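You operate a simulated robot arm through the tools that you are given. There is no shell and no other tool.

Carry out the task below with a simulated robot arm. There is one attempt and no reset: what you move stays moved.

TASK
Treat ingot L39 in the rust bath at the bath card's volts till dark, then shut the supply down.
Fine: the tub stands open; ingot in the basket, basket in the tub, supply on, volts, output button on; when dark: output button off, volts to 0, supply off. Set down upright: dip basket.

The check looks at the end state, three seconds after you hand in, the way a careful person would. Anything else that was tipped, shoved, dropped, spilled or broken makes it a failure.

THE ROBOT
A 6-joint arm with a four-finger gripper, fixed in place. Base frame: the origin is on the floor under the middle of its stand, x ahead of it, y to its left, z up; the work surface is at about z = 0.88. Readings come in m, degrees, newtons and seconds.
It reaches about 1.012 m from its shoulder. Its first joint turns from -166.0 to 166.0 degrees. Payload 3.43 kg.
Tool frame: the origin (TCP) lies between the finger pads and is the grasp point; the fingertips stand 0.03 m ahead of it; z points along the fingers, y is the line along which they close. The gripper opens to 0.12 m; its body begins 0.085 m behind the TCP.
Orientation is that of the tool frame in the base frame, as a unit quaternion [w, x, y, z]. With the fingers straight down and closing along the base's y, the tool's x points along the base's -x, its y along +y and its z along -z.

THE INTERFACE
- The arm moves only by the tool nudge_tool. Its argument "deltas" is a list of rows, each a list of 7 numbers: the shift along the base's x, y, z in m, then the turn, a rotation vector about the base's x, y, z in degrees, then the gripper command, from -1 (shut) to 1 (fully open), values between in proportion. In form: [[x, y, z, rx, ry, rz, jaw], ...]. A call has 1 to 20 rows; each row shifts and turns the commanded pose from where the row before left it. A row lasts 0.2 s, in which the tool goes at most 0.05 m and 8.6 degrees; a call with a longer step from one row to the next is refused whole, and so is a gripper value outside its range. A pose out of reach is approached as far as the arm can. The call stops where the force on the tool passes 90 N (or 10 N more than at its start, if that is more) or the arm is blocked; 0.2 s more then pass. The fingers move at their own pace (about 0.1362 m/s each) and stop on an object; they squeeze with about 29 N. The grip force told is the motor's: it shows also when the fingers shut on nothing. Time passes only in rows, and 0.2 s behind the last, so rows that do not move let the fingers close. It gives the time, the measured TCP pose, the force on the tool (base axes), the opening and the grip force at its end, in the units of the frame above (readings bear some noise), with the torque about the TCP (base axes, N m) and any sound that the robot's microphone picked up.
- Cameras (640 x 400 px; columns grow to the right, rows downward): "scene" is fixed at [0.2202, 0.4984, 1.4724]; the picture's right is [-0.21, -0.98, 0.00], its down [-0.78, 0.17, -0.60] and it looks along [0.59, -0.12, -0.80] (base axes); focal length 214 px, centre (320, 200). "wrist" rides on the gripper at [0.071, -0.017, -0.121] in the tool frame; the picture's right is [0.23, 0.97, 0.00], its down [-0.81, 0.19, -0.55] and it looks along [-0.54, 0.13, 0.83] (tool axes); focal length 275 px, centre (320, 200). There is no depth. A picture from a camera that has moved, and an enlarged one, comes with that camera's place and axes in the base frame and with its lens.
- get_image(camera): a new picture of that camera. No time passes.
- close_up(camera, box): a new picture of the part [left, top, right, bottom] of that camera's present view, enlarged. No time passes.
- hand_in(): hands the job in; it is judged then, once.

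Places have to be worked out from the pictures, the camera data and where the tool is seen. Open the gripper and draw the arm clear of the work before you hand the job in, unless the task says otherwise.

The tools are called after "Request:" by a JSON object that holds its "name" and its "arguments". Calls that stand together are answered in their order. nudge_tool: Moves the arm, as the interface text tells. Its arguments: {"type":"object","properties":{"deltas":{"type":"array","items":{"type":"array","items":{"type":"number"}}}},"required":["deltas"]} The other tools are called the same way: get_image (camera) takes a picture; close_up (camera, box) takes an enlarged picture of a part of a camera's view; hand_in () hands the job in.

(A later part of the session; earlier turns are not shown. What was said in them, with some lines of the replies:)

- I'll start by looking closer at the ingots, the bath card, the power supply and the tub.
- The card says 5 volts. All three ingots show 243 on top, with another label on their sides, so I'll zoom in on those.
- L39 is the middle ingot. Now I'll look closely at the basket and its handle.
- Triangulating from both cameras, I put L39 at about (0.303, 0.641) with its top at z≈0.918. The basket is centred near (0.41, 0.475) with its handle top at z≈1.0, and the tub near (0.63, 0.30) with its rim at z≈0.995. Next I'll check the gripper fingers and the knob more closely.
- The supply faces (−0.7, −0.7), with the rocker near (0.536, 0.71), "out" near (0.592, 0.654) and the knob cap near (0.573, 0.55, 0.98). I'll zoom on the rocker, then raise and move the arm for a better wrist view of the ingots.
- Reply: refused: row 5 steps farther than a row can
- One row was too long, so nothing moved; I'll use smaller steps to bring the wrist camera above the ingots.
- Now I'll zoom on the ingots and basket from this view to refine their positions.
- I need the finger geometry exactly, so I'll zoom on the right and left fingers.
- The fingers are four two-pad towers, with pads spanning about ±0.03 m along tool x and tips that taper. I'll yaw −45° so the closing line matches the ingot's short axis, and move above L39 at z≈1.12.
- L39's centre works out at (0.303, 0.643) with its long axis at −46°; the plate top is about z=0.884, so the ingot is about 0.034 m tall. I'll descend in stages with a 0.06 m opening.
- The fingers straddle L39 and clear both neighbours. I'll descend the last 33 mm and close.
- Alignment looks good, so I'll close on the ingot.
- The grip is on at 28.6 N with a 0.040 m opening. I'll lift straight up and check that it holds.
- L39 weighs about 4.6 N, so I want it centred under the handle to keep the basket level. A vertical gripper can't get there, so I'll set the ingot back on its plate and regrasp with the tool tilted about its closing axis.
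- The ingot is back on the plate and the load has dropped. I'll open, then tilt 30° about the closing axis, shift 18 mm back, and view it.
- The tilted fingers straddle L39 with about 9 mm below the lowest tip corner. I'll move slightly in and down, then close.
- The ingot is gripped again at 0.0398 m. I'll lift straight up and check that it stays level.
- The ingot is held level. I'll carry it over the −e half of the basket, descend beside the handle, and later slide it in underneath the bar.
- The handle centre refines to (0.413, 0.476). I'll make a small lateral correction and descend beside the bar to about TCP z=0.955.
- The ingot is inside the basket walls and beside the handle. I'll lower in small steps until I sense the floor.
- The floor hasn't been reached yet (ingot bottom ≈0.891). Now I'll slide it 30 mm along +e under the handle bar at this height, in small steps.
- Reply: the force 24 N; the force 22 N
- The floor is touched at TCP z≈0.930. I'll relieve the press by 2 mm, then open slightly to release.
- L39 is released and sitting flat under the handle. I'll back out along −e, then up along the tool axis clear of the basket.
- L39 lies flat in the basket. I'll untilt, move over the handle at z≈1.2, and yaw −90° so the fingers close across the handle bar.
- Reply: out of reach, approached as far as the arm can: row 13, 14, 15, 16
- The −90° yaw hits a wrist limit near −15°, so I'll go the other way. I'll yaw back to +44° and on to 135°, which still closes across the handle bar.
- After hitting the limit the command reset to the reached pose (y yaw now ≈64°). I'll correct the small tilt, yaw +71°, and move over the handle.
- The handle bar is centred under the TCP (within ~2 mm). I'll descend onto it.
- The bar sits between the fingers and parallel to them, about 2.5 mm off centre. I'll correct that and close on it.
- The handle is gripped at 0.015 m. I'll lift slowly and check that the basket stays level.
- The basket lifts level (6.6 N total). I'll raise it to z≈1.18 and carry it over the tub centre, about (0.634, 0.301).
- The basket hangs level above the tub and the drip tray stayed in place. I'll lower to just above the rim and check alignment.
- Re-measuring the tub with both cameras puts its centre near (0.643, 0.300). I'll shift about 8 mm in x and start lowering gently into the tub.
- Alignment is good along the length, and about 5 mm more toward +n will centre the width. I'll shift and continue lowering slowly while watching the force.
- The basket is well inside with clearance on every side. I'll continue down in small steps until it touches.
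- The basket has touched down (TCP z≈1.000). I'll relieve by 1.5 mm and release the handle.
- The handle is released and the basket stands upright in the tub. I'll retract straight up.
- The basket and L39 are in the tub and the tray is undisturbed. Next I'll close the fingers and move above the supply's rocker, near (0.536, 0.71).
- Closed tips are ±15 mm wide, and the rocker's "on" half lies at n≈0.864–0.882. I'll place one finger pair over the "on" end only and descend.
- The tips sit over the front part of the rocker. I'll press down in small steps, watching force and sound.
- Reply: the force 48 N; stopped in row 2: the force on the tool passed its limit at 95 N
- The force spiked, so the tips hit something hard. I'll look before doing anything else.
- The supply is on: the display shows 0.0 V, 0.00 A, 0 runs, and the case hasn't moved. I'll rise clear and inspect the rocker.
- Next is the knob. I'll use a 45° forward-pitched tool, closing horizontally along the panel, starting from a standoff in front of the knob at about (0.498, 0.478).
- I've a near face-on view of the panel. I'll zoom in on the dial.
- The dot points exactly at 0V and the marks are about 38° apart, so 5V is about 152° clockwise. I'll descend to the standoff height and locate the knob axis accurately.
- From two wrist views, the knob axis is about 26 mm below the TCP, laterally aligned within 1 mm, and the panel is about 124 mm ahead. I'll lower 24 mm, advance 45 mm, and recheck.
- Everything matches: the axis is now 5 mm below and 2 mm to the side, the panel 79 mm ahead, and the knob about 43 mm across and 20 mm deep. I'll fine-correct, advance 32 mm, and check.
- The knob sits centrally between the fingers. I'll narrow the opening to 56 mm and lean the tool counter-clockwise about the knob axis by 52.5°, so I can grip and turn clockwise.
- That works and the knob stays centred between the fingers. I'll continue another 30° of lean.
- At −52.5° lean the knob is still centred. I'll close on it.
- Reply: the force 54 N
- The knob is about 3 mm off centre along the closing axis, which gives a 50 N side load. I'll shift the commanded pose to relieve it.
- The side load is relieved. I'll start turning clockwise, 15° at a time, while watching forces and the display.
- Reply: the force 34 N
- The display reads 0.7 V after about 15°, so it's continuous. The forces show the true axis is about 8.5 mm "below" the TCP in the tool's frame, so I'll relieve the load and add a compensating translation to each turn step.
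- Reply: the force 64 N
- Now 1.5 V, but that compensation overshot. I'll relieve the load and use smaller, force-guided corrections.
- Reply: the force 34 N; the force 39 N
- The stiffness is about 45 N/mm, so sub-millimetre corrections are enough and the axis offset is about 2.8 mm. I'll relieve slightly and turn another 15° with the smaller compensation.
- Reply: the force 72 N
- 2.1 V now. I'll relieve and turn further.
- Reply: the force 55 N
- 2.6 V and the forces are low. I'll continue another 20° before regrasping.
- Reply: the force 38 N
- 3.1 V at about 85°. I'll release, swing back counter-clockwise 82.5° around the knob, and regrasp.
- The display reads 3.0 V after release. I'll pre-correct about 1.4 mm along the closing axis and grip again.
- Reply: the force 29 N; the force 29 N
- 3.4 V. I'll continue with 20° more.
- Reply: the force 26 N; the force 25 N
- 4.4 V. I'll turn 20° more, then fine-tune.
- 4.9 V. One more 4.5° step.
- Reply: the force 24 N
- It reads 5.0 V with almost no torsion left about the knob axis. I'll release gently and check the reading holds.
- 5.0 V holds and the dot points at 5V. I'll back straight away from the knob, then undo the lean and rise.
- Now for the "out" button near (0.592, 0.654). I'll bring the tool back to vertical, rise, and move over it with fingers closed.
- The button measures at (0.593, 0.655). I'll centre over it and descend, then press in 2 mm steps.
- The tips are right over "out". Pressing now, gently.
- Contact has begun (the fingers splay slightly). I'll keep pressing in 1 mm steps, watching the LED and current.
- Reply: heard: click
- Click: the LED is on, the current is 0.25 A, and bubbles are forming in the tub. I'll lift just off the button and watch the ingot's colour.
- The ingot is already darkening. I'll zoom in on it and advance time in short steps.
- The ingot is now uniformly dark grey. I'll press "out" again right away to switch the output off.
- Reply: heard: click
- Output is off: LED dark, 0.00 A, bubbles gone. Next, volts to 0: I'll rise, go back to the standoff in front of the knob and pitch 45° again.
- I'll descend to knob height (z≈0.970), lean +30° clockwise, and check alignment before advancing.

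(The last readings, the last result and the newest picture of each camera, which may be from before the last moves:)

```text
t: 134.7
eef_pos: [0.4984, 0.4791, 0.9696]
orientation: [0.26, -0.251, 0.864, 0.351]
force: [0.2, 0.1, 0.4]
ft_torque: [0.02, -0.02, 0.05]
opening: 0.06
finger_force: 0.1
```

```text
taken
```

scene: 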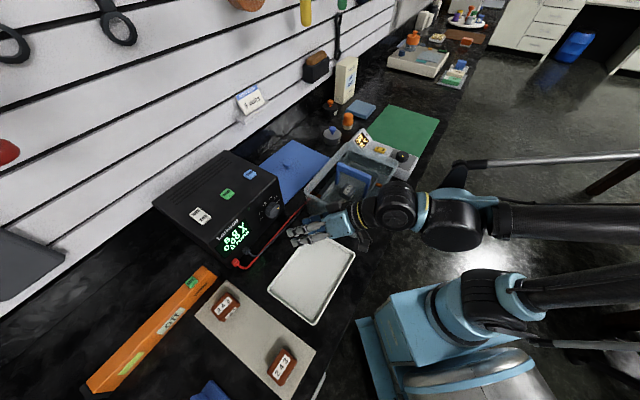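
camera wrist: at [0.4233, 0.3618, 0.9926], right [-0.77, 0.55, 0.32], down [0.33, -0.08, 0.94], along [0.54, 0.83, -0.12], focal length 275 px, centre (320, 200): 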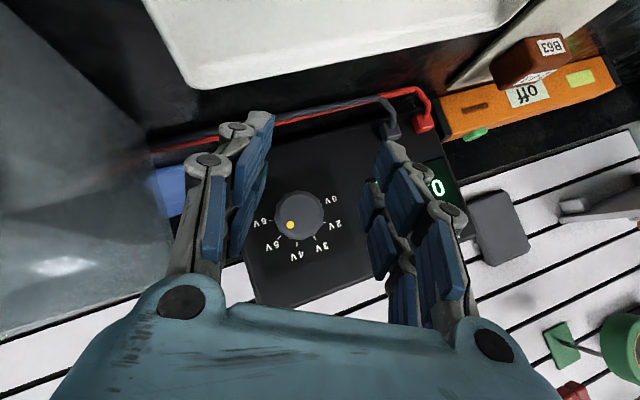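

Alignment matches the earlier release pose. I'll advance 78 mm onto the knob.

Request:
{"name": "nudge_tool", "arguments": {"deltas": [[0.0146, 0.0134, 0.0004, 0, 0, 0, 0], [0.014, 0.014, 0, 0, 0, 0, 0], [0.014, 0.014, 0, 0, 0, 0, 0], [0.008, 0.008, 0, 0, 0, 0, 0], [0.005, 0.005, 0, 0, 0, 0, 0], [0, 0, 0, 0, 0, 0, 0], [0, 0, 0, 0, 0, 0, 0]]}}

Request:
{"name": "get_image", "arguments": {"camera": "wrist"}}

Request:
{"name": "close_up", "arguments": {"camera": "scene", "box": [200, 170, 360, 280]}}

```text
t: 136.2
eef_pos: [0.5541, 0.5337, 0.9694]
orientation: [0.26, -0.252, 0.864, 0.351]
force: [0.4, -0.1, 0.7]
ft_torque: [-0.02, -0.04, 0.0]
opening: 0.0598
finger_force: 0.1
```

```text
taken
camera wrist: at [0.479, 0.4161, 0.9918], right [-0.77, 0.55, 0.32], down [0.33, -0.08, 0.94], along [0.54, 0.83, -0.12], focal length 275 px, centre (320, 200)
```

wrist: 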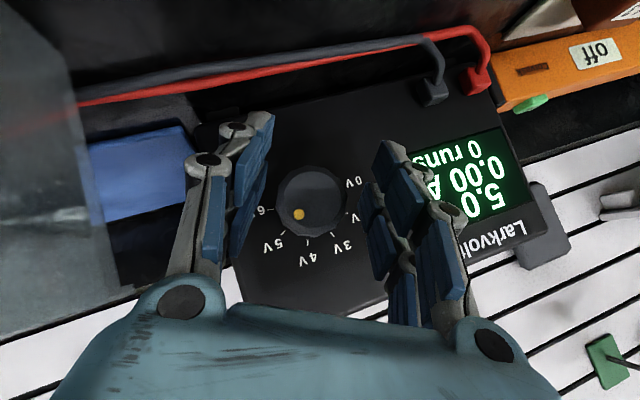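

```text
3.64 times, centred on (280, 225) of scene
camera zoom: at [0.2202, 0.4984, 1.4724], right [-0.21, -0.98, 0.0], down [-0.78, 0.17, -0.6], along [0.59, -0.12, -0.8], focal length 780 px, centre (466, 109)
```

zoom: 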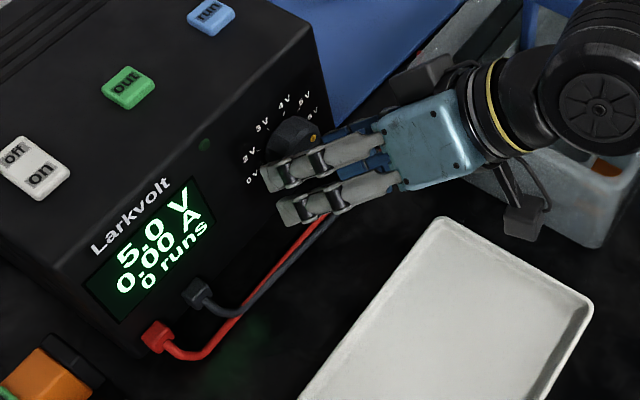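

The knob is centred between the fingers as before. I'll grip it.

Request:
{"name": "nudge_tool", "arguments": {"deltas": [[0, 0, 0, 0, 0, 0, -0.3], [0, 0, 0, 0, 0, 0, -0.6], [0, 0, 0, 0, 0, 0, -1], [0, 0, 0, 0, 0, 0, -1], [0, 0, 0, 0, 0, 0, -1]]}}

```text
t: 137.4
eef_pos: [0.5537, 0.5345, 0.97]
orientation: [0.259, -0.252, 0.864, 0.351]
force: [-0.4, 1.0, 2.0]
ft_torque: [0.0, 0.02, -0.07]
opening: 0.0422
finger_force: 45.0
```

A near-zero side load means the TCP is on the axis. I'll turn counter-clockwise.

Request:
{"name": "nudge_tool", "arguments": {"deltas": [[0, 0, 0, -3.54, -3.54, 0, -1], [0, 0, 0, -3.54, -3.54, 0, -1], [0, 0, 0, -3.54, -3.54, 0, -1], [0, 0, 0, 0, 0, 0, -1], [0, 0, 0, 0, 0, 0, -1]]}}

Request:
{"name": "close_up", "arguments": {"camera": "scene", "box": [200, 170, 360, 280]}}

```text
t: 138.7
eef_pos: [0.554, 0.5342, 0.9697]
orientation: [0.314, -0.307, 0.864, 0.245]
force: [14.3, 4.9, 13.4]
ft_torque: [0.48, -0.5, -0.12]
opening: 0.0425
finger_force: 44.8
```

```text
3.64 times, centred on (280, 225) of scene
camera zoom: at [0.2202, 0.4984, 1.4724], right [-0.21, -0.98, 0.0], down [-0.78, 0.17, -0.6], along [0.59, -0.12, -0.8], focal length 780 px, centre (466, 109)
```

zoom: 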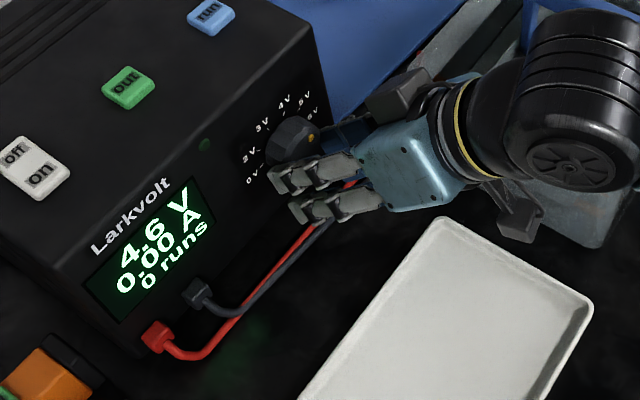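

Request:
{"name": "nudge_tool", "arguments": {"deltas": [[0.0002, 0.0001, 0.0003, -3.54, -3.54, 0, -1], [0, 0, 0, -3.54, -3.54, 0, -1], [0, 0, 0, -3.54, -3.54, 0, -1], [0, 0, 0, -3.54, -3.54, 0, -1], [0, 0, 0, 0, 0, 0, -1], [0, 0, 0, 0, 0, 0, -1]]}}

Request:
{"name": "nudge_tool", "arguments": {"deltas": [[0, 0, 0, -3.54, -3.54, 0, -1], [0, 0, 0, -3.54, -3.54, 0, -1], [0, 0, 0, 0, 0, 0, -1], [0, 0, 0, 0, 0, 0, -1]]}}

Request:
{"name": "close_up", "arguments": {"camera": "scene", "box": [200, 170, 360, 280]}}

```text
t: 140.1
eef_pos: [0.5542, 0.533, 0.9698]
orientation: [0.378, -0.37, 0.843, 0.097]
force: [12.2, 12.1, 4.9]
ft_torque: [0.19, -0.22, 0.0]
opening: 0.0423
finger_force: 44.6
```

```text
t: 141.1
eef_pos: [0.5536, 0.5331, 0.969]
orientation: [0.406, -0.398, 0.823, 0.023]
force: [20.3, -0.8, 18.4]
ft_torque: [0.31, -0.28, -0.88]
opening: 0.0422
finger_force: 44.7
```

```text
3.64 times, centred on (280, 225) of scene
camera zoom: at [0.2202, 0.4984, 1.4724], right [-0.21, -0.98, 0.0], down [-0.78, 0.17, -0.6], along [0.59, -0.12, -0.8], focal length 780 px, centre (466, 109)
```

zoom: 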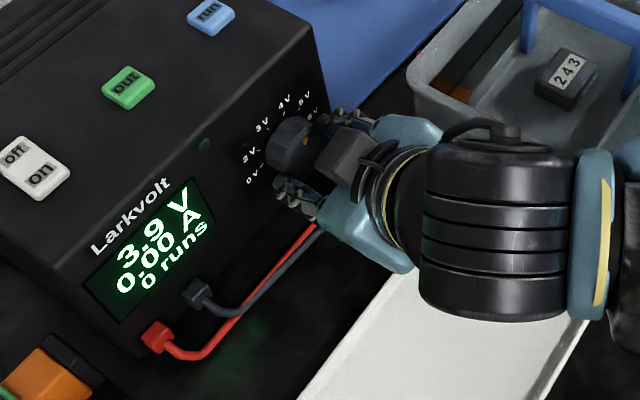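

3.9 V and the forces are modest. Continuing.

Request:
{"name": "nudge_tool", "arguments": {"deltas": [[0.0003, 0, 0.0003, -3.54, -3.54, 0, -1], [0, 0, 0, -3.54, -3.54, 0, -1], [0, 0, 0, -3.54, -3.54, 0, -1], [0, 0, 0, -3.54, -3.54, 0, -1], [0, 0, 0, 0, 0, 0, -1], [0, 0, 0, 0, 0, 0, -1]]}}

Request:
{"name": "nudge_tool", "arguments": {"deltas": [[0, 0, 0, -3.54, -3.54, 0, -1], [0, 0, 0, -3.54, -3.54, 0, -1], [0, 0, 0, -3.54, -3.54, 0, -1], [0, 0, 0, 0, 0, 0, -1], [0, 0, 0, 0, 0, 0, -1]]}}

Request:
{"name": "close_up", "arguments": {"camera": "scene", "box": [200, 170, 360, 280]}}

```text
t: 142.4
eef_pos: [0.5529, 0.5327, 0.9712]
orientation: [0.451, -0.446, 0.763, -0.128]
force: [8.1, -4.2, -12.7]
ft_torque: [-0.2, 0.22, -0.52]
opening: 0.0422
finger_force: 44.9
```

```text
t: 143.7
eef_pos: [0.5536, 0.5338, 0.97]
orientation: [0.476, -0.472, 0.703, -0.238]
force: [-7.6, -19.8, -27.3]
ft_torque: [-0.63, 0.67, -0.31]
opening: 0.0421
finger_force: 45.6
```

```text
3.64 times, centred on (280, 225) of scene
camera zoom: at [0.2202, 0.4984, 1.4724], right [-0.21, -0.98, 0.0], down [-0.78, 0.17, -0.6], along [0.59, -0.12, -0.8], focal length 780 px, centre (466, 109)
```

zoom: 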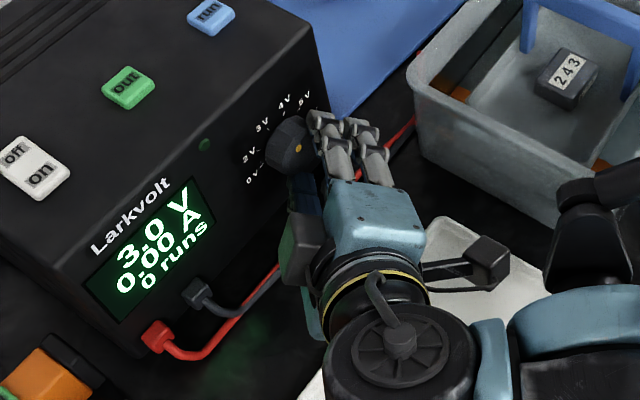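

3.0 V. I'll release, swing back clockwise 82.5°, and regrasp for the final turn.

Request:
{"name": "nudge_tool", "arguments": {"deltas": [[0, 0, 0, 0, 0, 0, -0.4], [0, 0, 0, 0, 0, 0, 0], [0, 0, 0, 0, 0, 0, 0], [0, 0, 0, 5.3, 5.3, 0, 0], [0, 0, 0, 5.3, 5.3, 0, 0], [0, 0, 0, 5.3, 5.3, 0, 0], [0, 0, 0, 5.3, 5.3, 0, 0], [0, 0, 0, 5.3, 5.3, 0, 0], [0, 0, 0, 5.3, 5.3, 0, 0], [0, 0, 0, 5.3, 5.3, 0, 0], [0, 0, 0, 5.3, 5.3, 0, 0], [0, 0, 0, 5.3, 5.3, 0, 0], [0, 0, 0, 5.3, 5.3, 0, 0], [0, 0, 0, 5.3, 5.3, 0, 0], [0, 0, 0, 0, 0, 0, 0], [0, 0, 0, 0, 0, 0, 0]]}}

Request:
{"name": "get_image", "arguments": {"camera": "wrist"}}

Request:
{"name": "close_up", "arguments": {"camera": "scene", "box": [200, 170, 360, 280]}}

```text
t: 147.1
eef_pos: [0.5531, 0.5329, 0.9715]
orientation: [0.25, -0.243, 0.862, 0.367]
force: [0.0, 0.1, 0.3]
ft_torque: [-0.01, 0.0, 0.0]
opening: 0.0602
finger_force: 0.0
```

```text
taken
camera wrist: at [0.4788, 0.4152, 0.9922], right [-0.76, 0.54, 0.36], down [0.36, -0.11, 0.93], along [0.54, 0.83, -0.11], focal length 275 px, centre (320, 200)
```

wrist: 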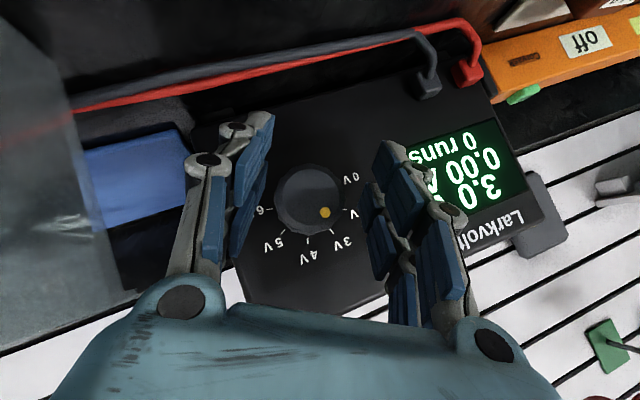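

```text
3.64 times, centred on (280, 225) of scene
camera zoom: at [0.2202, 0.4984, 1.4724], right [-0.21, -0.98, 0.0], down [-0.78, 0.17, -0.6], along [0.59, -0.12, -0.8], focal length 780 px, centre (466, 109)
```

zoom: 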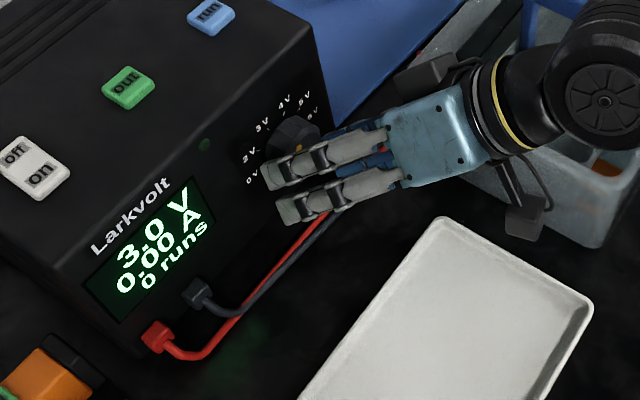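

3.0 V holds. Gripping again.

Request:
{"name": "nudge_tool", "arguments": {"deltas": [[0, 0, -0.0005, 0, 0, 0, -0.3], [0, 0, 0, 0, 0, 0, -0.6], [0, 0, 0, 0, 0, 0, -1], [0, 0, 0, 0, 0, 0, -1], [0, 0, 0, 0, 0, 0, -1]]}}

```text
t: 148.2
eef_pos: [0.5546, 0.5315, 0.9717]
orientation: [0.25, -0.243, 0.862, 0.368]
force: [0.2, -12.7, -8.0]
ft_torque: [-0.17, 0.16, -0.23]
opening: 0.0422
finger_force: 45.2
```

Request:
{"name": "nudge_tool", "arguments": {"deltas": [[0, -0.0002, -0.0001, -3.54, -3.54, 0, -1], [0, 0, 0, -3.54, -3.54, 0, -1], [0, 0, 0, -3.54, -3.54, 0, -1], [0, 0, 0, -3.54, -3.54, 0, -1], [0, 0, 0, 0, 0, 0, -1], [0, 0, 0, 0, 0, 0, -1]]}}

Request:
{"name": "nudge_tool", "arguments": {"deltas": [[0, 0, 0, -3.54, -3.54, 0, -1], [0, 0, 0, -3.54, -3.54, 0, -1], [0, 0, 0, -3.54, -3.54, 0, -1], [0, 0, 0, 0, 0, 0, -1], [0, 0, 0, 0, 0, 0, -1]]}}

Request:
{"name": "close_up", "arguments": {"camera": "scene", "box": [200, 170, 360, 280]}}

```text
t: 149.7
eef_pos: [0.555, 0.5323, 0.9707]
orientation: [0.324, -0.315, 0.863, 0.227]
force: [-9.2, -5.0, 26.8]
ft_torque: [0.52, -0.47, 0.31]
opening: 0.0422
finger_force: 45.1
```

```text
t: 150.8
eef_pos: [0.5533, 0.5341, 0.9725]
orientation: [0.371, -0.364, 0.847, 0.115]
force: [-3.7, 8.0, 26.7]
ft_torque: [0.6, -0.63, 0.35]
opening: 0.0423
finger_force: 44.7
```

```text
3.64 times, centred on (280, 225) of scene
camera zoom: at [0.2202, 0.4984, 1.4724], right [-0.21, -0.98, 0.0], down [-0.78, 0.17, -0.6], along [0.59, -0.12, -0.8], focal length 780 px, centre (466, 109)
```

zoom: 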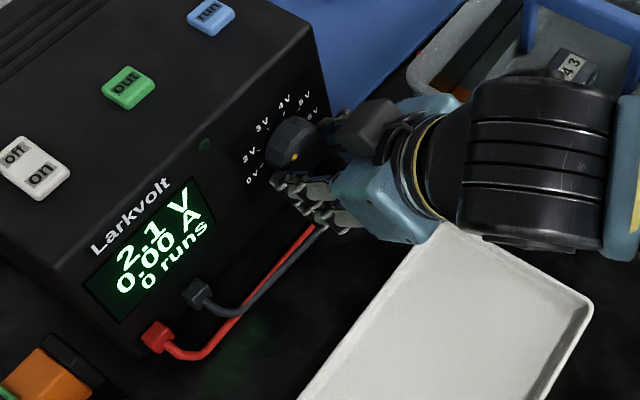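

2.1 V. About 45° to go.

Request:
{"name": "nudge_tool", "arguments": {"deltas": [[0, 0, 0.0004, -3.54, -3.54, 0, -1], [0, 0, 0, -3.54, -3.54, 0, -1], [0, 0, 0, -3.54, -3.54, 0, -1], [0, 0, 0, -3.54, -3.54, 0, -1], [0, 0, 0, 0, 0, 0, -1], [0, 0, 0, 0, 0, 0, -1]]}}

Request:
{"name": "nudge_tool", "arguments": {"deltas": [[0, 0, 0, -3.54, -3.54, 0, -1], [0, 0, 0, -3.54, -3.54, 0, -1], [0, 0, 0, -3.54, -3.54, 0, -1], [0, 0, 0, 0, 0, 0, -1], [0, 0, 0, 0, 0, 0, -1]]}}

Request:
{"name": "close_up", "arguments": {"camera": "scene", "box": [200, 170, 360, 280]}}

```text
t: 152.2
eef_pos: [0.5531, 0.5324, 0.9706]
orientation: [0.425, -0.417, 0.803, -0.036]
force: [-2.1, 5.4, 4.0]
ft_torque: [0.03, -0.06, 0.21]
opening: 0.0421
finger_force: 45.4
```

```text
t: 153.4
eef_pos: [0.5533, 0.5341, 0.9699]
orientation: [0.457, -0.451, 0.753, -0.147]
force: [-15.9, -6.4, 8.2]
ft_torque: [0.2, -0.24, 0.38]
opening: 0.0422
finger_force: 45.5
```

```text
3.64 times, centred on (280, 225) of scene
camera zoom: at [0.2202, 0.4984, 1.4724], right [-0.21, -0.98, 0.0], down [-0.78, 0.17, -0.6], along [0.59, -0.12, -0.8], focal length 780 px, centre (466, 109)
```

zoom: 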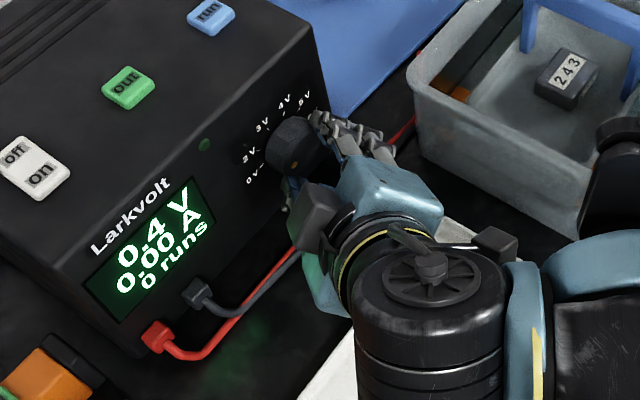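

0.4 V. About 9° more.

Request:
{"name": "nudge_tool", "arguments": {"deltas": [[-0.0002, -0.0001, 0.0001, -3.2, -3.2, 0, -1], [0, 0, 0, -3.2, -3.2, 0, -1], [0, 0, 0, 0, 0, 0, -1], [0, 0, 0, 0, 0, 0, -1]]}}

Request:
{"name": "close_up", "arguments": {"camera": "scene", "box": [200, 170, 360, 280]}}

```text
t: 154.4
eef_pos: [0.5529, 0.5344, 0.9713]
orientation: [0.471, -0.466, 0.717, -0.215]
force: [-32.0, -2.1, -21.9]
ft_torque: [-0.37, 1.09, 0.62]
opening: 0.0421
finger_force: 45.2
```

```text
3.64 times, centred on (280, 225) of scene
camera zoom: at [0.2202, 0.4984, 1.4724], right [-0.21, -0.98, 0.0], down [-0.78, 0.17, -0.6], along [0.59, -0.12, -0.8], focal length 780 px, centre (466, 109)
```

zoom: 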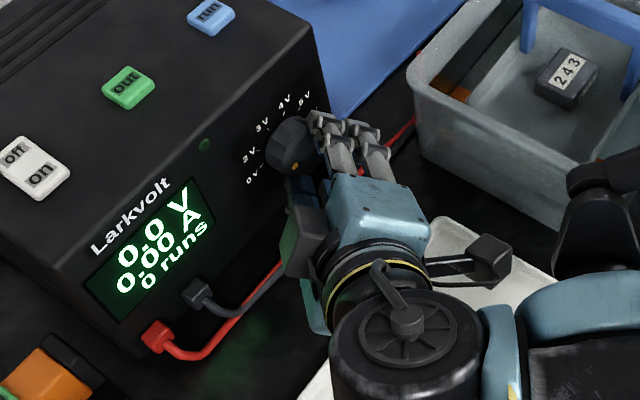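

0.0 V, with a little counter-torque, so it's at the zero stop. I'll relieve the load and release.

Request:
{"name": "nudge_tool", "arguments": {"deltas": [[-0.0005, 0, -0.0003, 0, 0, 0, -1], [0, 0, 0, 0, 0, 0, -0.6], [0, 0, 0, 0, 0, 0, -0.1], [0, 0, 0, 0, 0, 0, 0], [0, 0, 0, 0, 0, 0, 0]]}}

Request:
{"name": "get_image", "arguments": {"camera": "wrist"}}

Request:
{"name": "close_up", "arguments": {"camera": "scene", "box": [200, 170, 360, 280]}}

```text
t: 155.7
eef_pos: [0.5543, 0.5329, 0.9715]
orientation: [0.472, -0.466, 0.717, -0.214]
force: [-0.8, -0.3, -0.5]
ft_torque: [0.01, 0.02, -0.01]
opening: 0.06
finger_force: 0.0
```

```text
taken
camera wrist: at [0.447, 0.4472, 1.0055], right [-0.48, 0.26, -0.84], down [-0.48, 0.72, 0.5], along [0.74, 0.64, -0.22], focal length 275 px, centre (320, 200)
```

wrist: 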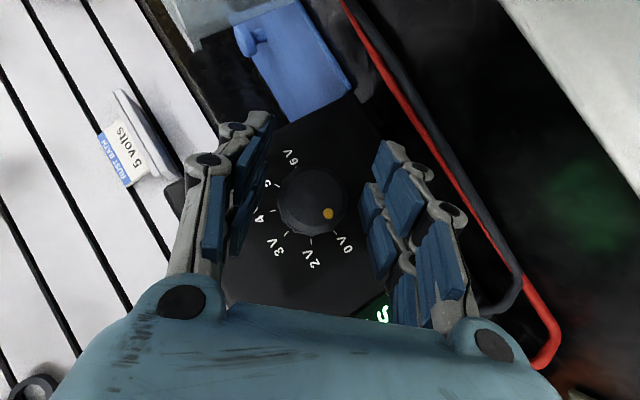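

```text
3.64 times, centred on (280, 225) of scene
camera zoom: at [0.2202, 0.4984, 1.4724], right [-0.21, -0.98, 0.0], down [-0.78, 0.17, -0.6], along [0.59, -0.12, -0.8], focal length 780 px, centre (466, 109)
```

zoom: 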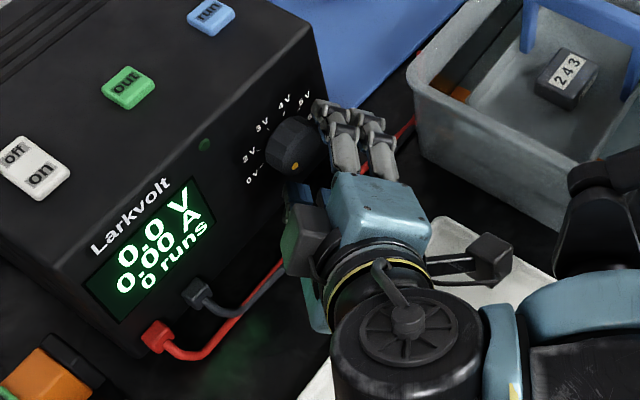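

0.0 V holds with the dot on 0V. I'll back away from the knob, undo the lean and rise.

Request:
{"name": "nudge_tool", "arguments": {"deltas": [[-0.01, -0.01, 0, 0, 0, 0, 0], [-0.015, -0.015, 0, 0, 0, 0, 0], [-0.015, -0.015, 0, 0, 0, 0, 0], [-0.015, -0.015, 0, 0, 0, 0, 0], [0, 0, 0.01, 5.54, 5.54, 0, 0], [0, 0, 0.02, 5.54, 5.54, 0, 0], [0, 0, 0.03, 5.54, 5.54, 0, 0], [0, 0, 0.03, 5.54, 5.54, 0, 0], [0, 0, 0.03, 5.54, 5.54, 0, -0.5], [0, 0, 0.03, 5.54, 5.54, 0, -1], [0, 0, 0.03, 0, 0, 0, -1], [0, 0, 0, 0, 0, 0, -1]]}}

Request:
{"name": "get_image", "arguments": {"camera": "wrist"}}

Request:
{"name": "get_image", "arguments": {"camera": "scene"}}

```text
t: 158.2
eef_pos: [0.4995, 0.4769, 1.1515]
orientation: [0.362, -0.355, 0.85, 0.139]
force: [-0.1, -0.4, 0.0]
ft_torque: [0.0, -0.02, 0.0]
opening: 0.0
finger_force: 28.8
```

```text
taken
camera wrist: at [0.4126, 0.3695, 1.1853], right [-0.8, 0.58, -0.19], down [-0.03, 0.27, 0.96], along [0.6, 0.77, -0.2], focal length 275 px, centre (320, 200)
```

wrist: 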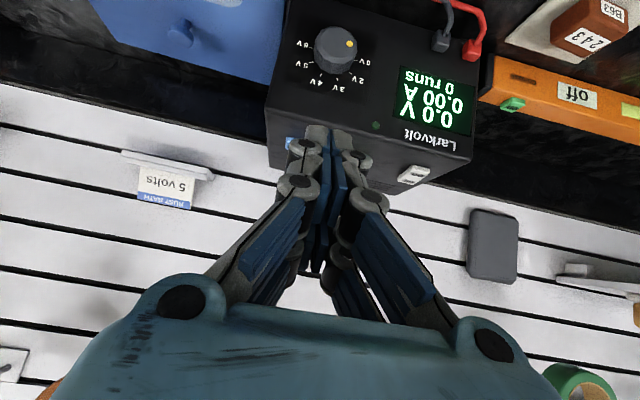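

```text
taken
```

scene: 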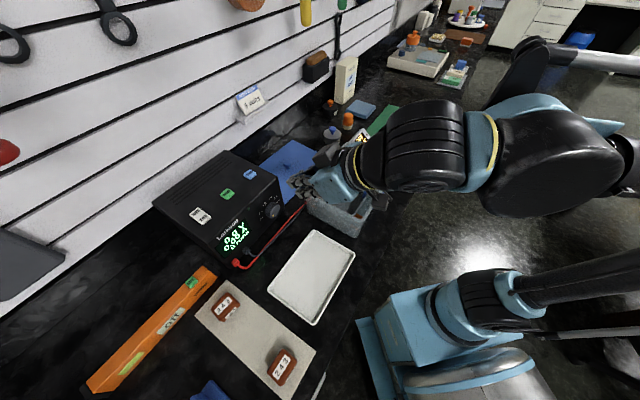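

Now the rocker's "off" end. I'll return to vertical and move to place the −n finger pair over the "off" end, with TCP about (0.557, 0.7335).

Request:
{"name": "nudge_tool", "arguments": {"deltas": [[0, 0, 0.014, -5.18, 5.56, 0, -1], [0, 0, 0.014, -5.18, 5.56, 0, -1], [0, 0, 0.014, -5.18, 5.56, 0, -1], [0, 0, 0.014, -5.18, 5.56, 0, -1], [0, 0, 0.014, -5.18, 5.56, 0, -1], [0, 0, 0.014, -5.18, 5.56, 0, -1], [0.0082, 0.0367, 0, 0, 0, 0, -1], [0.0082, 0.0367, 0, 0, 0, 0, -1], [0.0082, 0.0367, 0, 0, 0, 0, -1], [0.0082, 0.0367, 0, 0, 0, 0, -1], [0.0082, 0.0367, 0, 0, 0, 0, -1], [0.0082, 0.0367, 0, 0, 0, 0, -1], [0.0082, 0.0367, 0, 0, 0, 0, -1], [0, 0, 0, 0, 0, 0, -1], [0, 0, 0, 0, 0, 0, -1]]}}

Request:
{"name": "get_image", "arguments": {"camera": "wrist"}}

Request:
{"name": "get_image", "arguments": {"camera": "scene"}}

```text
t: 161.4
eef_pos: [0.5476, 0.7152, 1.2252]
orientation: [-0.002, -0.384, 0.923, 0.003]
force: [0.1, 0.4, -0.5]
ft_torque: [-0.02, 0.0, 0.02]
opening: 0.0
finger_force: 29.3
out of reach, approached as far as the arm can: row 13
```

```text
taken
camera wrist: at [0.5107, 0.6536, 1.3468], right [-0.85, 0.52, 0.0], down [0.44, 0.71, 0.55], along [0.29, 0.47, -0.83], focal length 275 px, centre (320, 200)
```

wrist: 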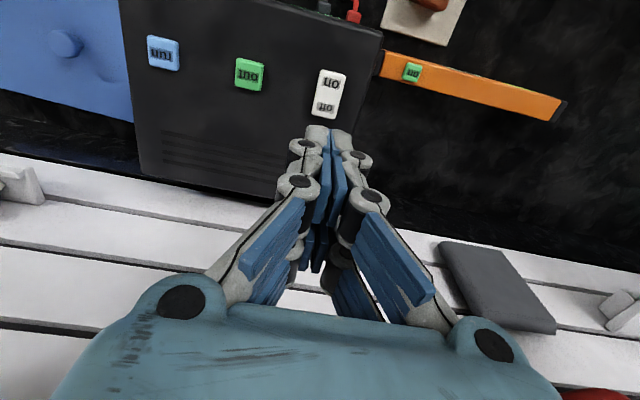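

```text
taken
```

scene: 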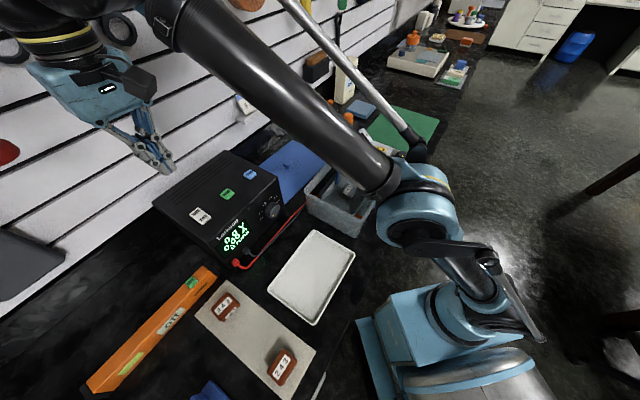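

The arm's reach limit is hit at this height; lower down I'll have more reach. I'll descend to z≈1.125 first, then move outward.

Request:
{"name": "nudge_tool", "arguments": {"deltas": [[0, 0, -0.04, 0, 0, 0, -1], [0, 0, -0.04, 0, 0, 0, -1], [0, 0, -0.02, 0, 0, 0, -1], [0.0047, 0.0092, 0, 0, 0, 0, -1], [0.0047, 0.0092, 0, 0, 0, 0, -1], [0, 0, 0, 0, 0, 0, -1], [0, 0, 0, 0, 0, 0, -1]]}}

Request:
{"name": "get_image", "arguments": {"camera": "wrist"}}

Request:
{"name": "close_up", "arguments": {"camera": "scene", "box": [120, 140, 280, 260]}}

```text
t: 163.1
eef_pos: [0.5548, 0.7328, 1.1273]
orientation: [-0.002, -0.384, 0.923, 0.002]
force: [0.7, -0.5, 0.1]
ft_torque: [0.01, -0.03, -0.01]
opening: 0.0
finger_force: 29.2
```

```text
taken
camera wrist: at [0.5187, 0.6714, 1.2478], right [-0.85, 0.52, 0.0], down [0.44, 0.71, 0.55], along [0.29, 0.47, -0.83], focal length 275 px, centre (320, 200)
```

wrist: 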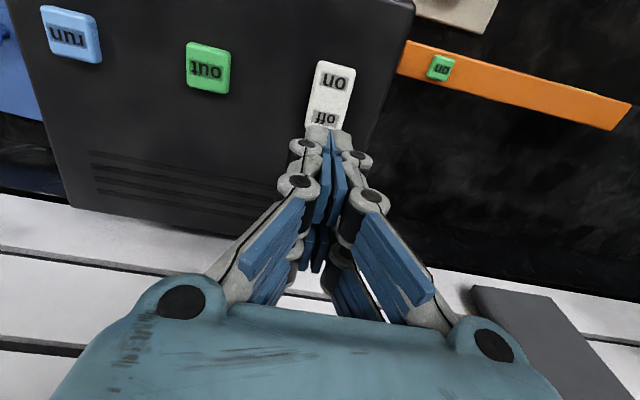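

```text
3.33 times, centred on (200, 200) of scene
camera zoom: at [0.2202, 0.4984, 1.4724], right [-0.21, -0.98, 0.0], down [-0.78, 0.17, -0.6], along [0.59, -0.12, -0.8], focal length 715 px, centre (720, 200)
```

zoom: 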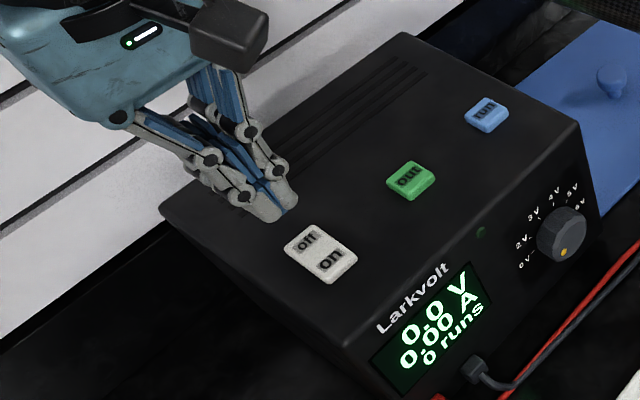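

The tips are just behind the rocker's "off" end. I'll shift 3 mm outward and descend toward contact.

Request:
{"name": "nudge_tool", "arguments": {"deltas": [[0.002, 0.002, -0.015, 0, 0, 0, -1], [0, 0, -0.015, 0, 0, 0, -1], [0, 0, -0.005, 0, 0, 0, -1], [0, 0, 0, 0, 0, 0, -1]]}}

Request:
{"name": "close_up", "arguments": {"camera": "scene", "box": [120, 140, 280, 260]}}

Request:
{"name": "close_up", "arguments": {"camera": "wrist", "box": [220, 30, 420, 180]}}

```text
t: 164.1
eef_pos: [0.5598, 0.7361, 1.0922]
orientation: [-0.002, -0.385, 0.923, 0.003]
force: [0.3, 0.2, 0.3]
ft_torque: [0.01, 0.01, 0.02]
opening: 0.0001
finger_force: 28.9
```

```text
3.33 times, centred on (200, 200) of scene
camera zoom: at [0.2202, 0.4984, 1.4724], right [-0.21, -0.98, 0.0], down [-0.78, 0.17, -0.6], along [0.59, -0.12, -0.8], focal length 715 px, centre (720, 200)
```

zoom: 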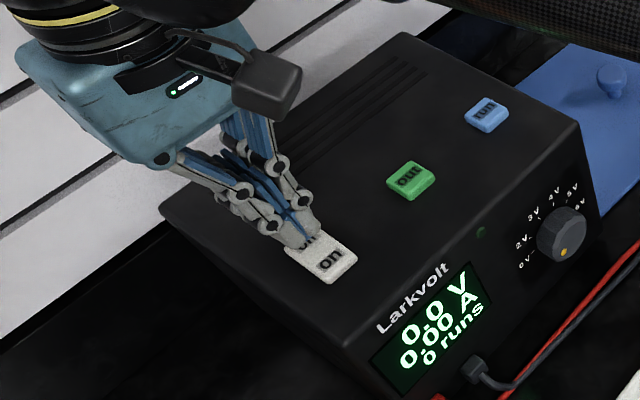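

```text
2.67 times, centred on (320, 105) of wrist
camera zoom: at [0.5222, 0.6729, 1.2125], right [-0.85, 0.52, 0.0], down [0.44, 0.71, 0.55], along [0.29, 0.47, -0.83], focal length 734 px, centre (320, 453)
```

zoom: 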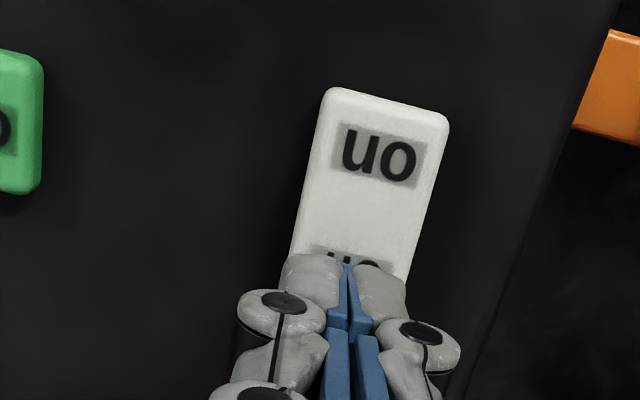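

The −n tips cover just the "off" label. Pressing in 1–1.5 mm steps.

Request:
{"name": "nudge_tool", "arguments": {"deltas": [[0, 0, -0.002, 0, 0, 0, -1], [0, 0, 0, 0, 0, 0, -1]]}}

Request:
{"name": "nudge_tool", "arguments": {"deltas": [[0, 0, -0.002, 0, 0, 0, -1], [0, 0, 0, 0, 0, 0, -1]]}}

Request:
{"name": "nudge_tool", "arguments": {"deltas": [[0, 0, -0.0015, 0, 0, 0, -1], [0, 0, 0, 0, 0, 0, -1]]}}

Request:
{"name": "close_up", "arguments": {"camera": "scene", "box": [120, 140, 280, 260]}}

```text
t: 164.7
eef_pos: [0.5614, 0.7353, 1.0903]
orientation: [-0.002, -0.384, 0.923, 0.002]
force: [0.5, -0.3, -0.1]
ft_torque: [0.01, -0.05, -0.01]
opening: 0.0
finger_force: 29.1
```

```text
t: 165.2
eef_pos: [0.5599, 0.7359, 1.0871]
orientation: [-0.001, -0.385, 0.923, 0.001]
force: [0.2, 0.2, 0.4]
ft_torque: [0.02, -0.01, -0.01]
opening: 0.0002
finger_force: 29.2
```

```text
t: 165.8
eef_pos: [0.5607, 0.7365, 1.0862]
orientation: [-0.002, -0.383, 0.924, 0.002]
force: [0.7, -0.4, -0.2]
ft_torque: [-0.02, 0.0, 0.01]
opening: 0.0
finger_force: 28.8
```

```text
3.33 times, centred on (200, 200) of scene
camera zoom: at [0.2202, 0.4984, 1.4724], right [-0.21, -0.98, 0.0], down [-0.78, 0.17, -0.6], along [0.59, -0.12, -0.8], focal length 715 px, centre (720, 200)
```

zoom: 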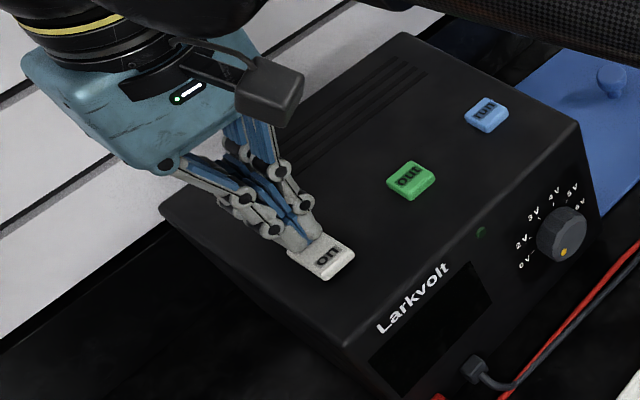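

The display has gone dark, so the supply is off. I'll lift off and confirm the rocker stays in "off".

Request:
{"name": "nudge_tool", "arguments": {"deltas": [[0, 0, 0.01, 0, 0, 0, -1], [0, 0, 0.02, 0, 0, 0, -1], [0, 0, 0.03, 0, 0, 0, -1], [0, 0, 0, 0, 0, 0, -1], [-0.01, -0.01, 0.03, 0, 0, 0, -1], [-0.015, -0.02, 0.03, 0, 0, 0, -1], [-0.015, -0.02, 0.03, 0, 0, 0, -1], [0, 0, 0, 0, 0, 0, -1]]}}

Request:
{"name": "close_up", "arguments": {"camera": "scene", "box": [150, 140, 310, 270]}}

Request:
{"name": "get_image", "arguments": {"camera": "wrist"}}

```text
t: 167.7
eef_pos: [0.5235, 0.6869, 1.2404]
orientation: [-0.001, -0.384, 0.923, 0.003]
force: [-0.6, 0.3, -0.6]
ft_torque: [-0.02, -0.01, -0.02]
opening: 0.0
finger_force: 29.4
```

```text
3.08 times, centred on (230, 205) of scene
camera zoom: at [0.2202, 0.4984, 1.4724], right [-0.21, -0.98, 0.0], down [-0.78, 0.17, -0.6], along [0.59, -0.12, -0.8], focal length 660 px, centre (597, 185)
```

zoom: 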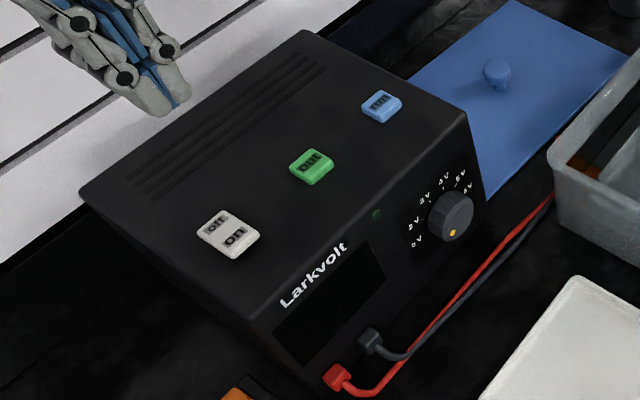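

```text
taken
camera wrist: at [0.4858, 0.6244, 1.3607], right [-0.85, 0.52, 0.0], down [0.44, 0.71, 0.55], along [0.29, 0.47, -0.83], focal length 275 px, centre (320, 200)
```

wrist: 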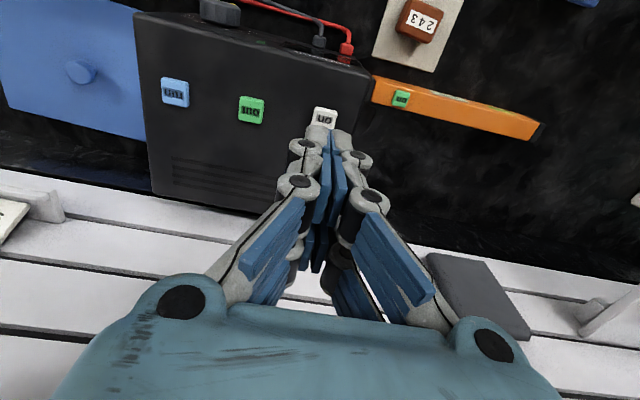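

The supply is off, the knob is at 0 and the LED is dark. I'll open the gripper and draw the arm up and away from the work.

Request:
{"name": "nudge_tool", "arguments": {"deltas": [[-0.01, -0.01, 0.03, 0, 0, 0, -1], [-0.01, -0.02, 0.03, 0, 0, 0, -0.5], [-0.01, -0.03, 0.02, 0, 0, 0, 0], [-0.01, -0.04, 0, 0, 0, 0, 0.5], [-0.01, -0.04, 0, 0, 0, 0, 1], [-0.01, -0.04, 0, 0, 0, 0, 1], [-0.01, -0.04, 0, 0, 0, 0, 1], [-0.01, -0.04, 0, 0, 0, 0, 1], [-0.01, -0.04, 0, 0, 0, 0, 1], [-0.01, -0.04, 0, 0, 0, 0, 1], [-0.01, -0.04, 0, 0, 0, 0, 1], [-0.01, -0.04, 0, 0, 0, 0, 1], [0, -0.03, 0, 0, 0, 0, 1], [0, 0, 0, 0, 0, 0, 1], [0, 0, 0, 0, 0, 0, 1]]}}

Request:
{"name": "get_image", "arguments": {"camera": "scene"}}

Request:
{"name": "close_up", "arguments": {"camera": "scene", "box": [290, 120, 430, 240]}}

Request:
{"name": "close_up", "arguments": {"camera": "scene", "box": [190, 220, 370, 400]}}

Request:
{"name": "close_up", "arguments": {"camera": "scene", "box": [150, 140, 310, 270]}}

```text
t: 170.8
eef_pos: [0.4201, 0.2866, 1.3966]
orientation: [-0.001, -0.384, 0.923, 0.003]
force: [-0.1, -0.4, 0.2]
ft_torque: [-0.02, 0.03, 0.02]
opening: 0.12
finger_force: 0.1
out of reach, approached as far as the arm can: row 4, 5, 6, 7
```

```text
taken
```

scene: 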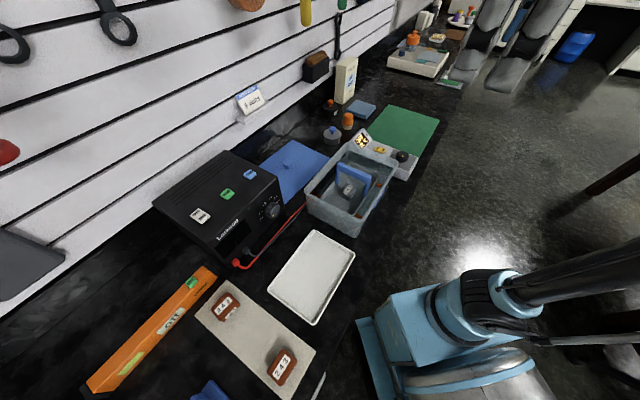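

```text
3.33 times, centred on (360, 180) of scene
camera zoom: at [0.2202, 0.4984, 1.4724], right [-0.21, -0.98, 0.0], down [-0.78, 0.17, -0.6], along [0.59, -0.12, -0.8], focal length 715 px, centre (187, 267)
```

zoom: 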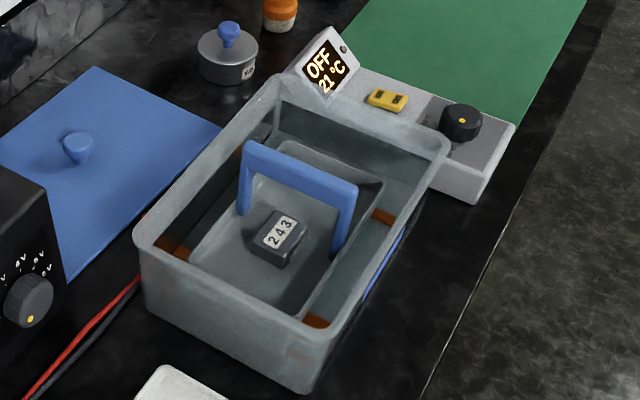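

```text
2.22 times, centred on (280, 310) of scene
camera zoom: at [0.2202, 0.4984, 1.4724], right [-0.21, -0.98, 0.0], down [-0.78, 0.17, -0.6], along [0.59, -0.12, -0.8], focal length 477 px, centre (409, -44)
```

zoom: 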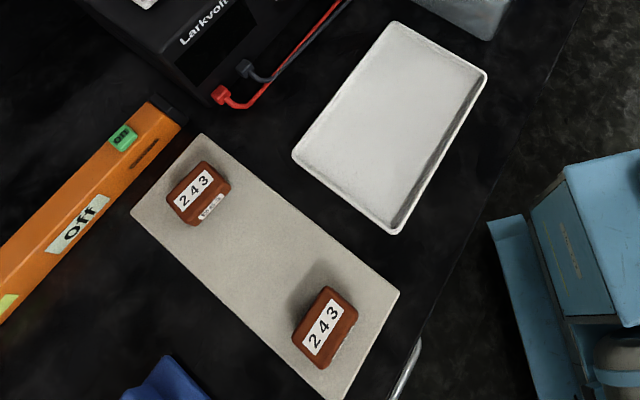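

```text
3.08 times, centred on (230, 205) of scene
camera zoom: at [0.2202, 0.4984, 1.4724], right [-0.21, -0.98, 0.0], down [-0.78, 0.17, -0.6], along [0.59, -0.12, -0.8], focal length 660 px, centre (597, 185)
```

zoom: 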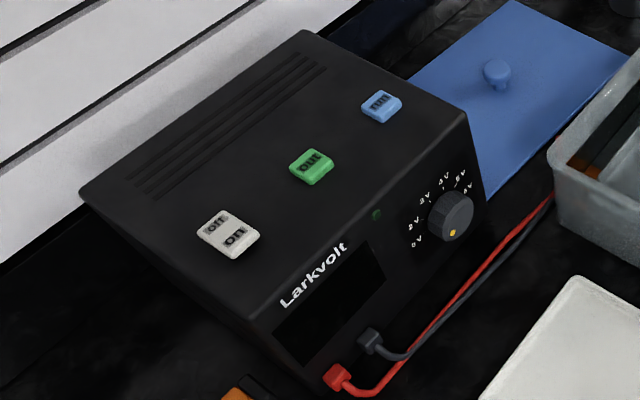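

Final check: L39 is dark in the upright basket in the tub, and the output is off. The dial is at 0V, the supply is off, everything else is undisturbed, and the arm is clear with the gripper open. Handing in.

Request:
{"name": "hand_in", "arguments": {}}

```text
The job is handed in.
```

L39 has been treated in the rust bath at 5.0 V, as the bath card says, and the supply is fully shut down. The job is handed in; no verdict came back.

- **Treatment:** I took the middle ingot, the one labelled L39. With the output on, the display read 5.0 V and 0.25 A. The ingot went from rust-red through brown to an even dark grey in about 5 seconds, and I switched the output off about 2 seconds later.
- **Shutdown:** I pressed the output button off, turned the dial back to 0.0 V and set the rocker to "off". The display and indicator light are dark.
- **End state:** The dip basket stands upright in the tub with L39 lying flat inside. In the last pictures the other ingots, the tray, the tub and the supply are where they started. The gripper is open and the arm is clear.

While pressing the rocker on, the push went past the 90 N limit (95 N) and the fingers slipped off. The supply switched on and its case did not visibly move.
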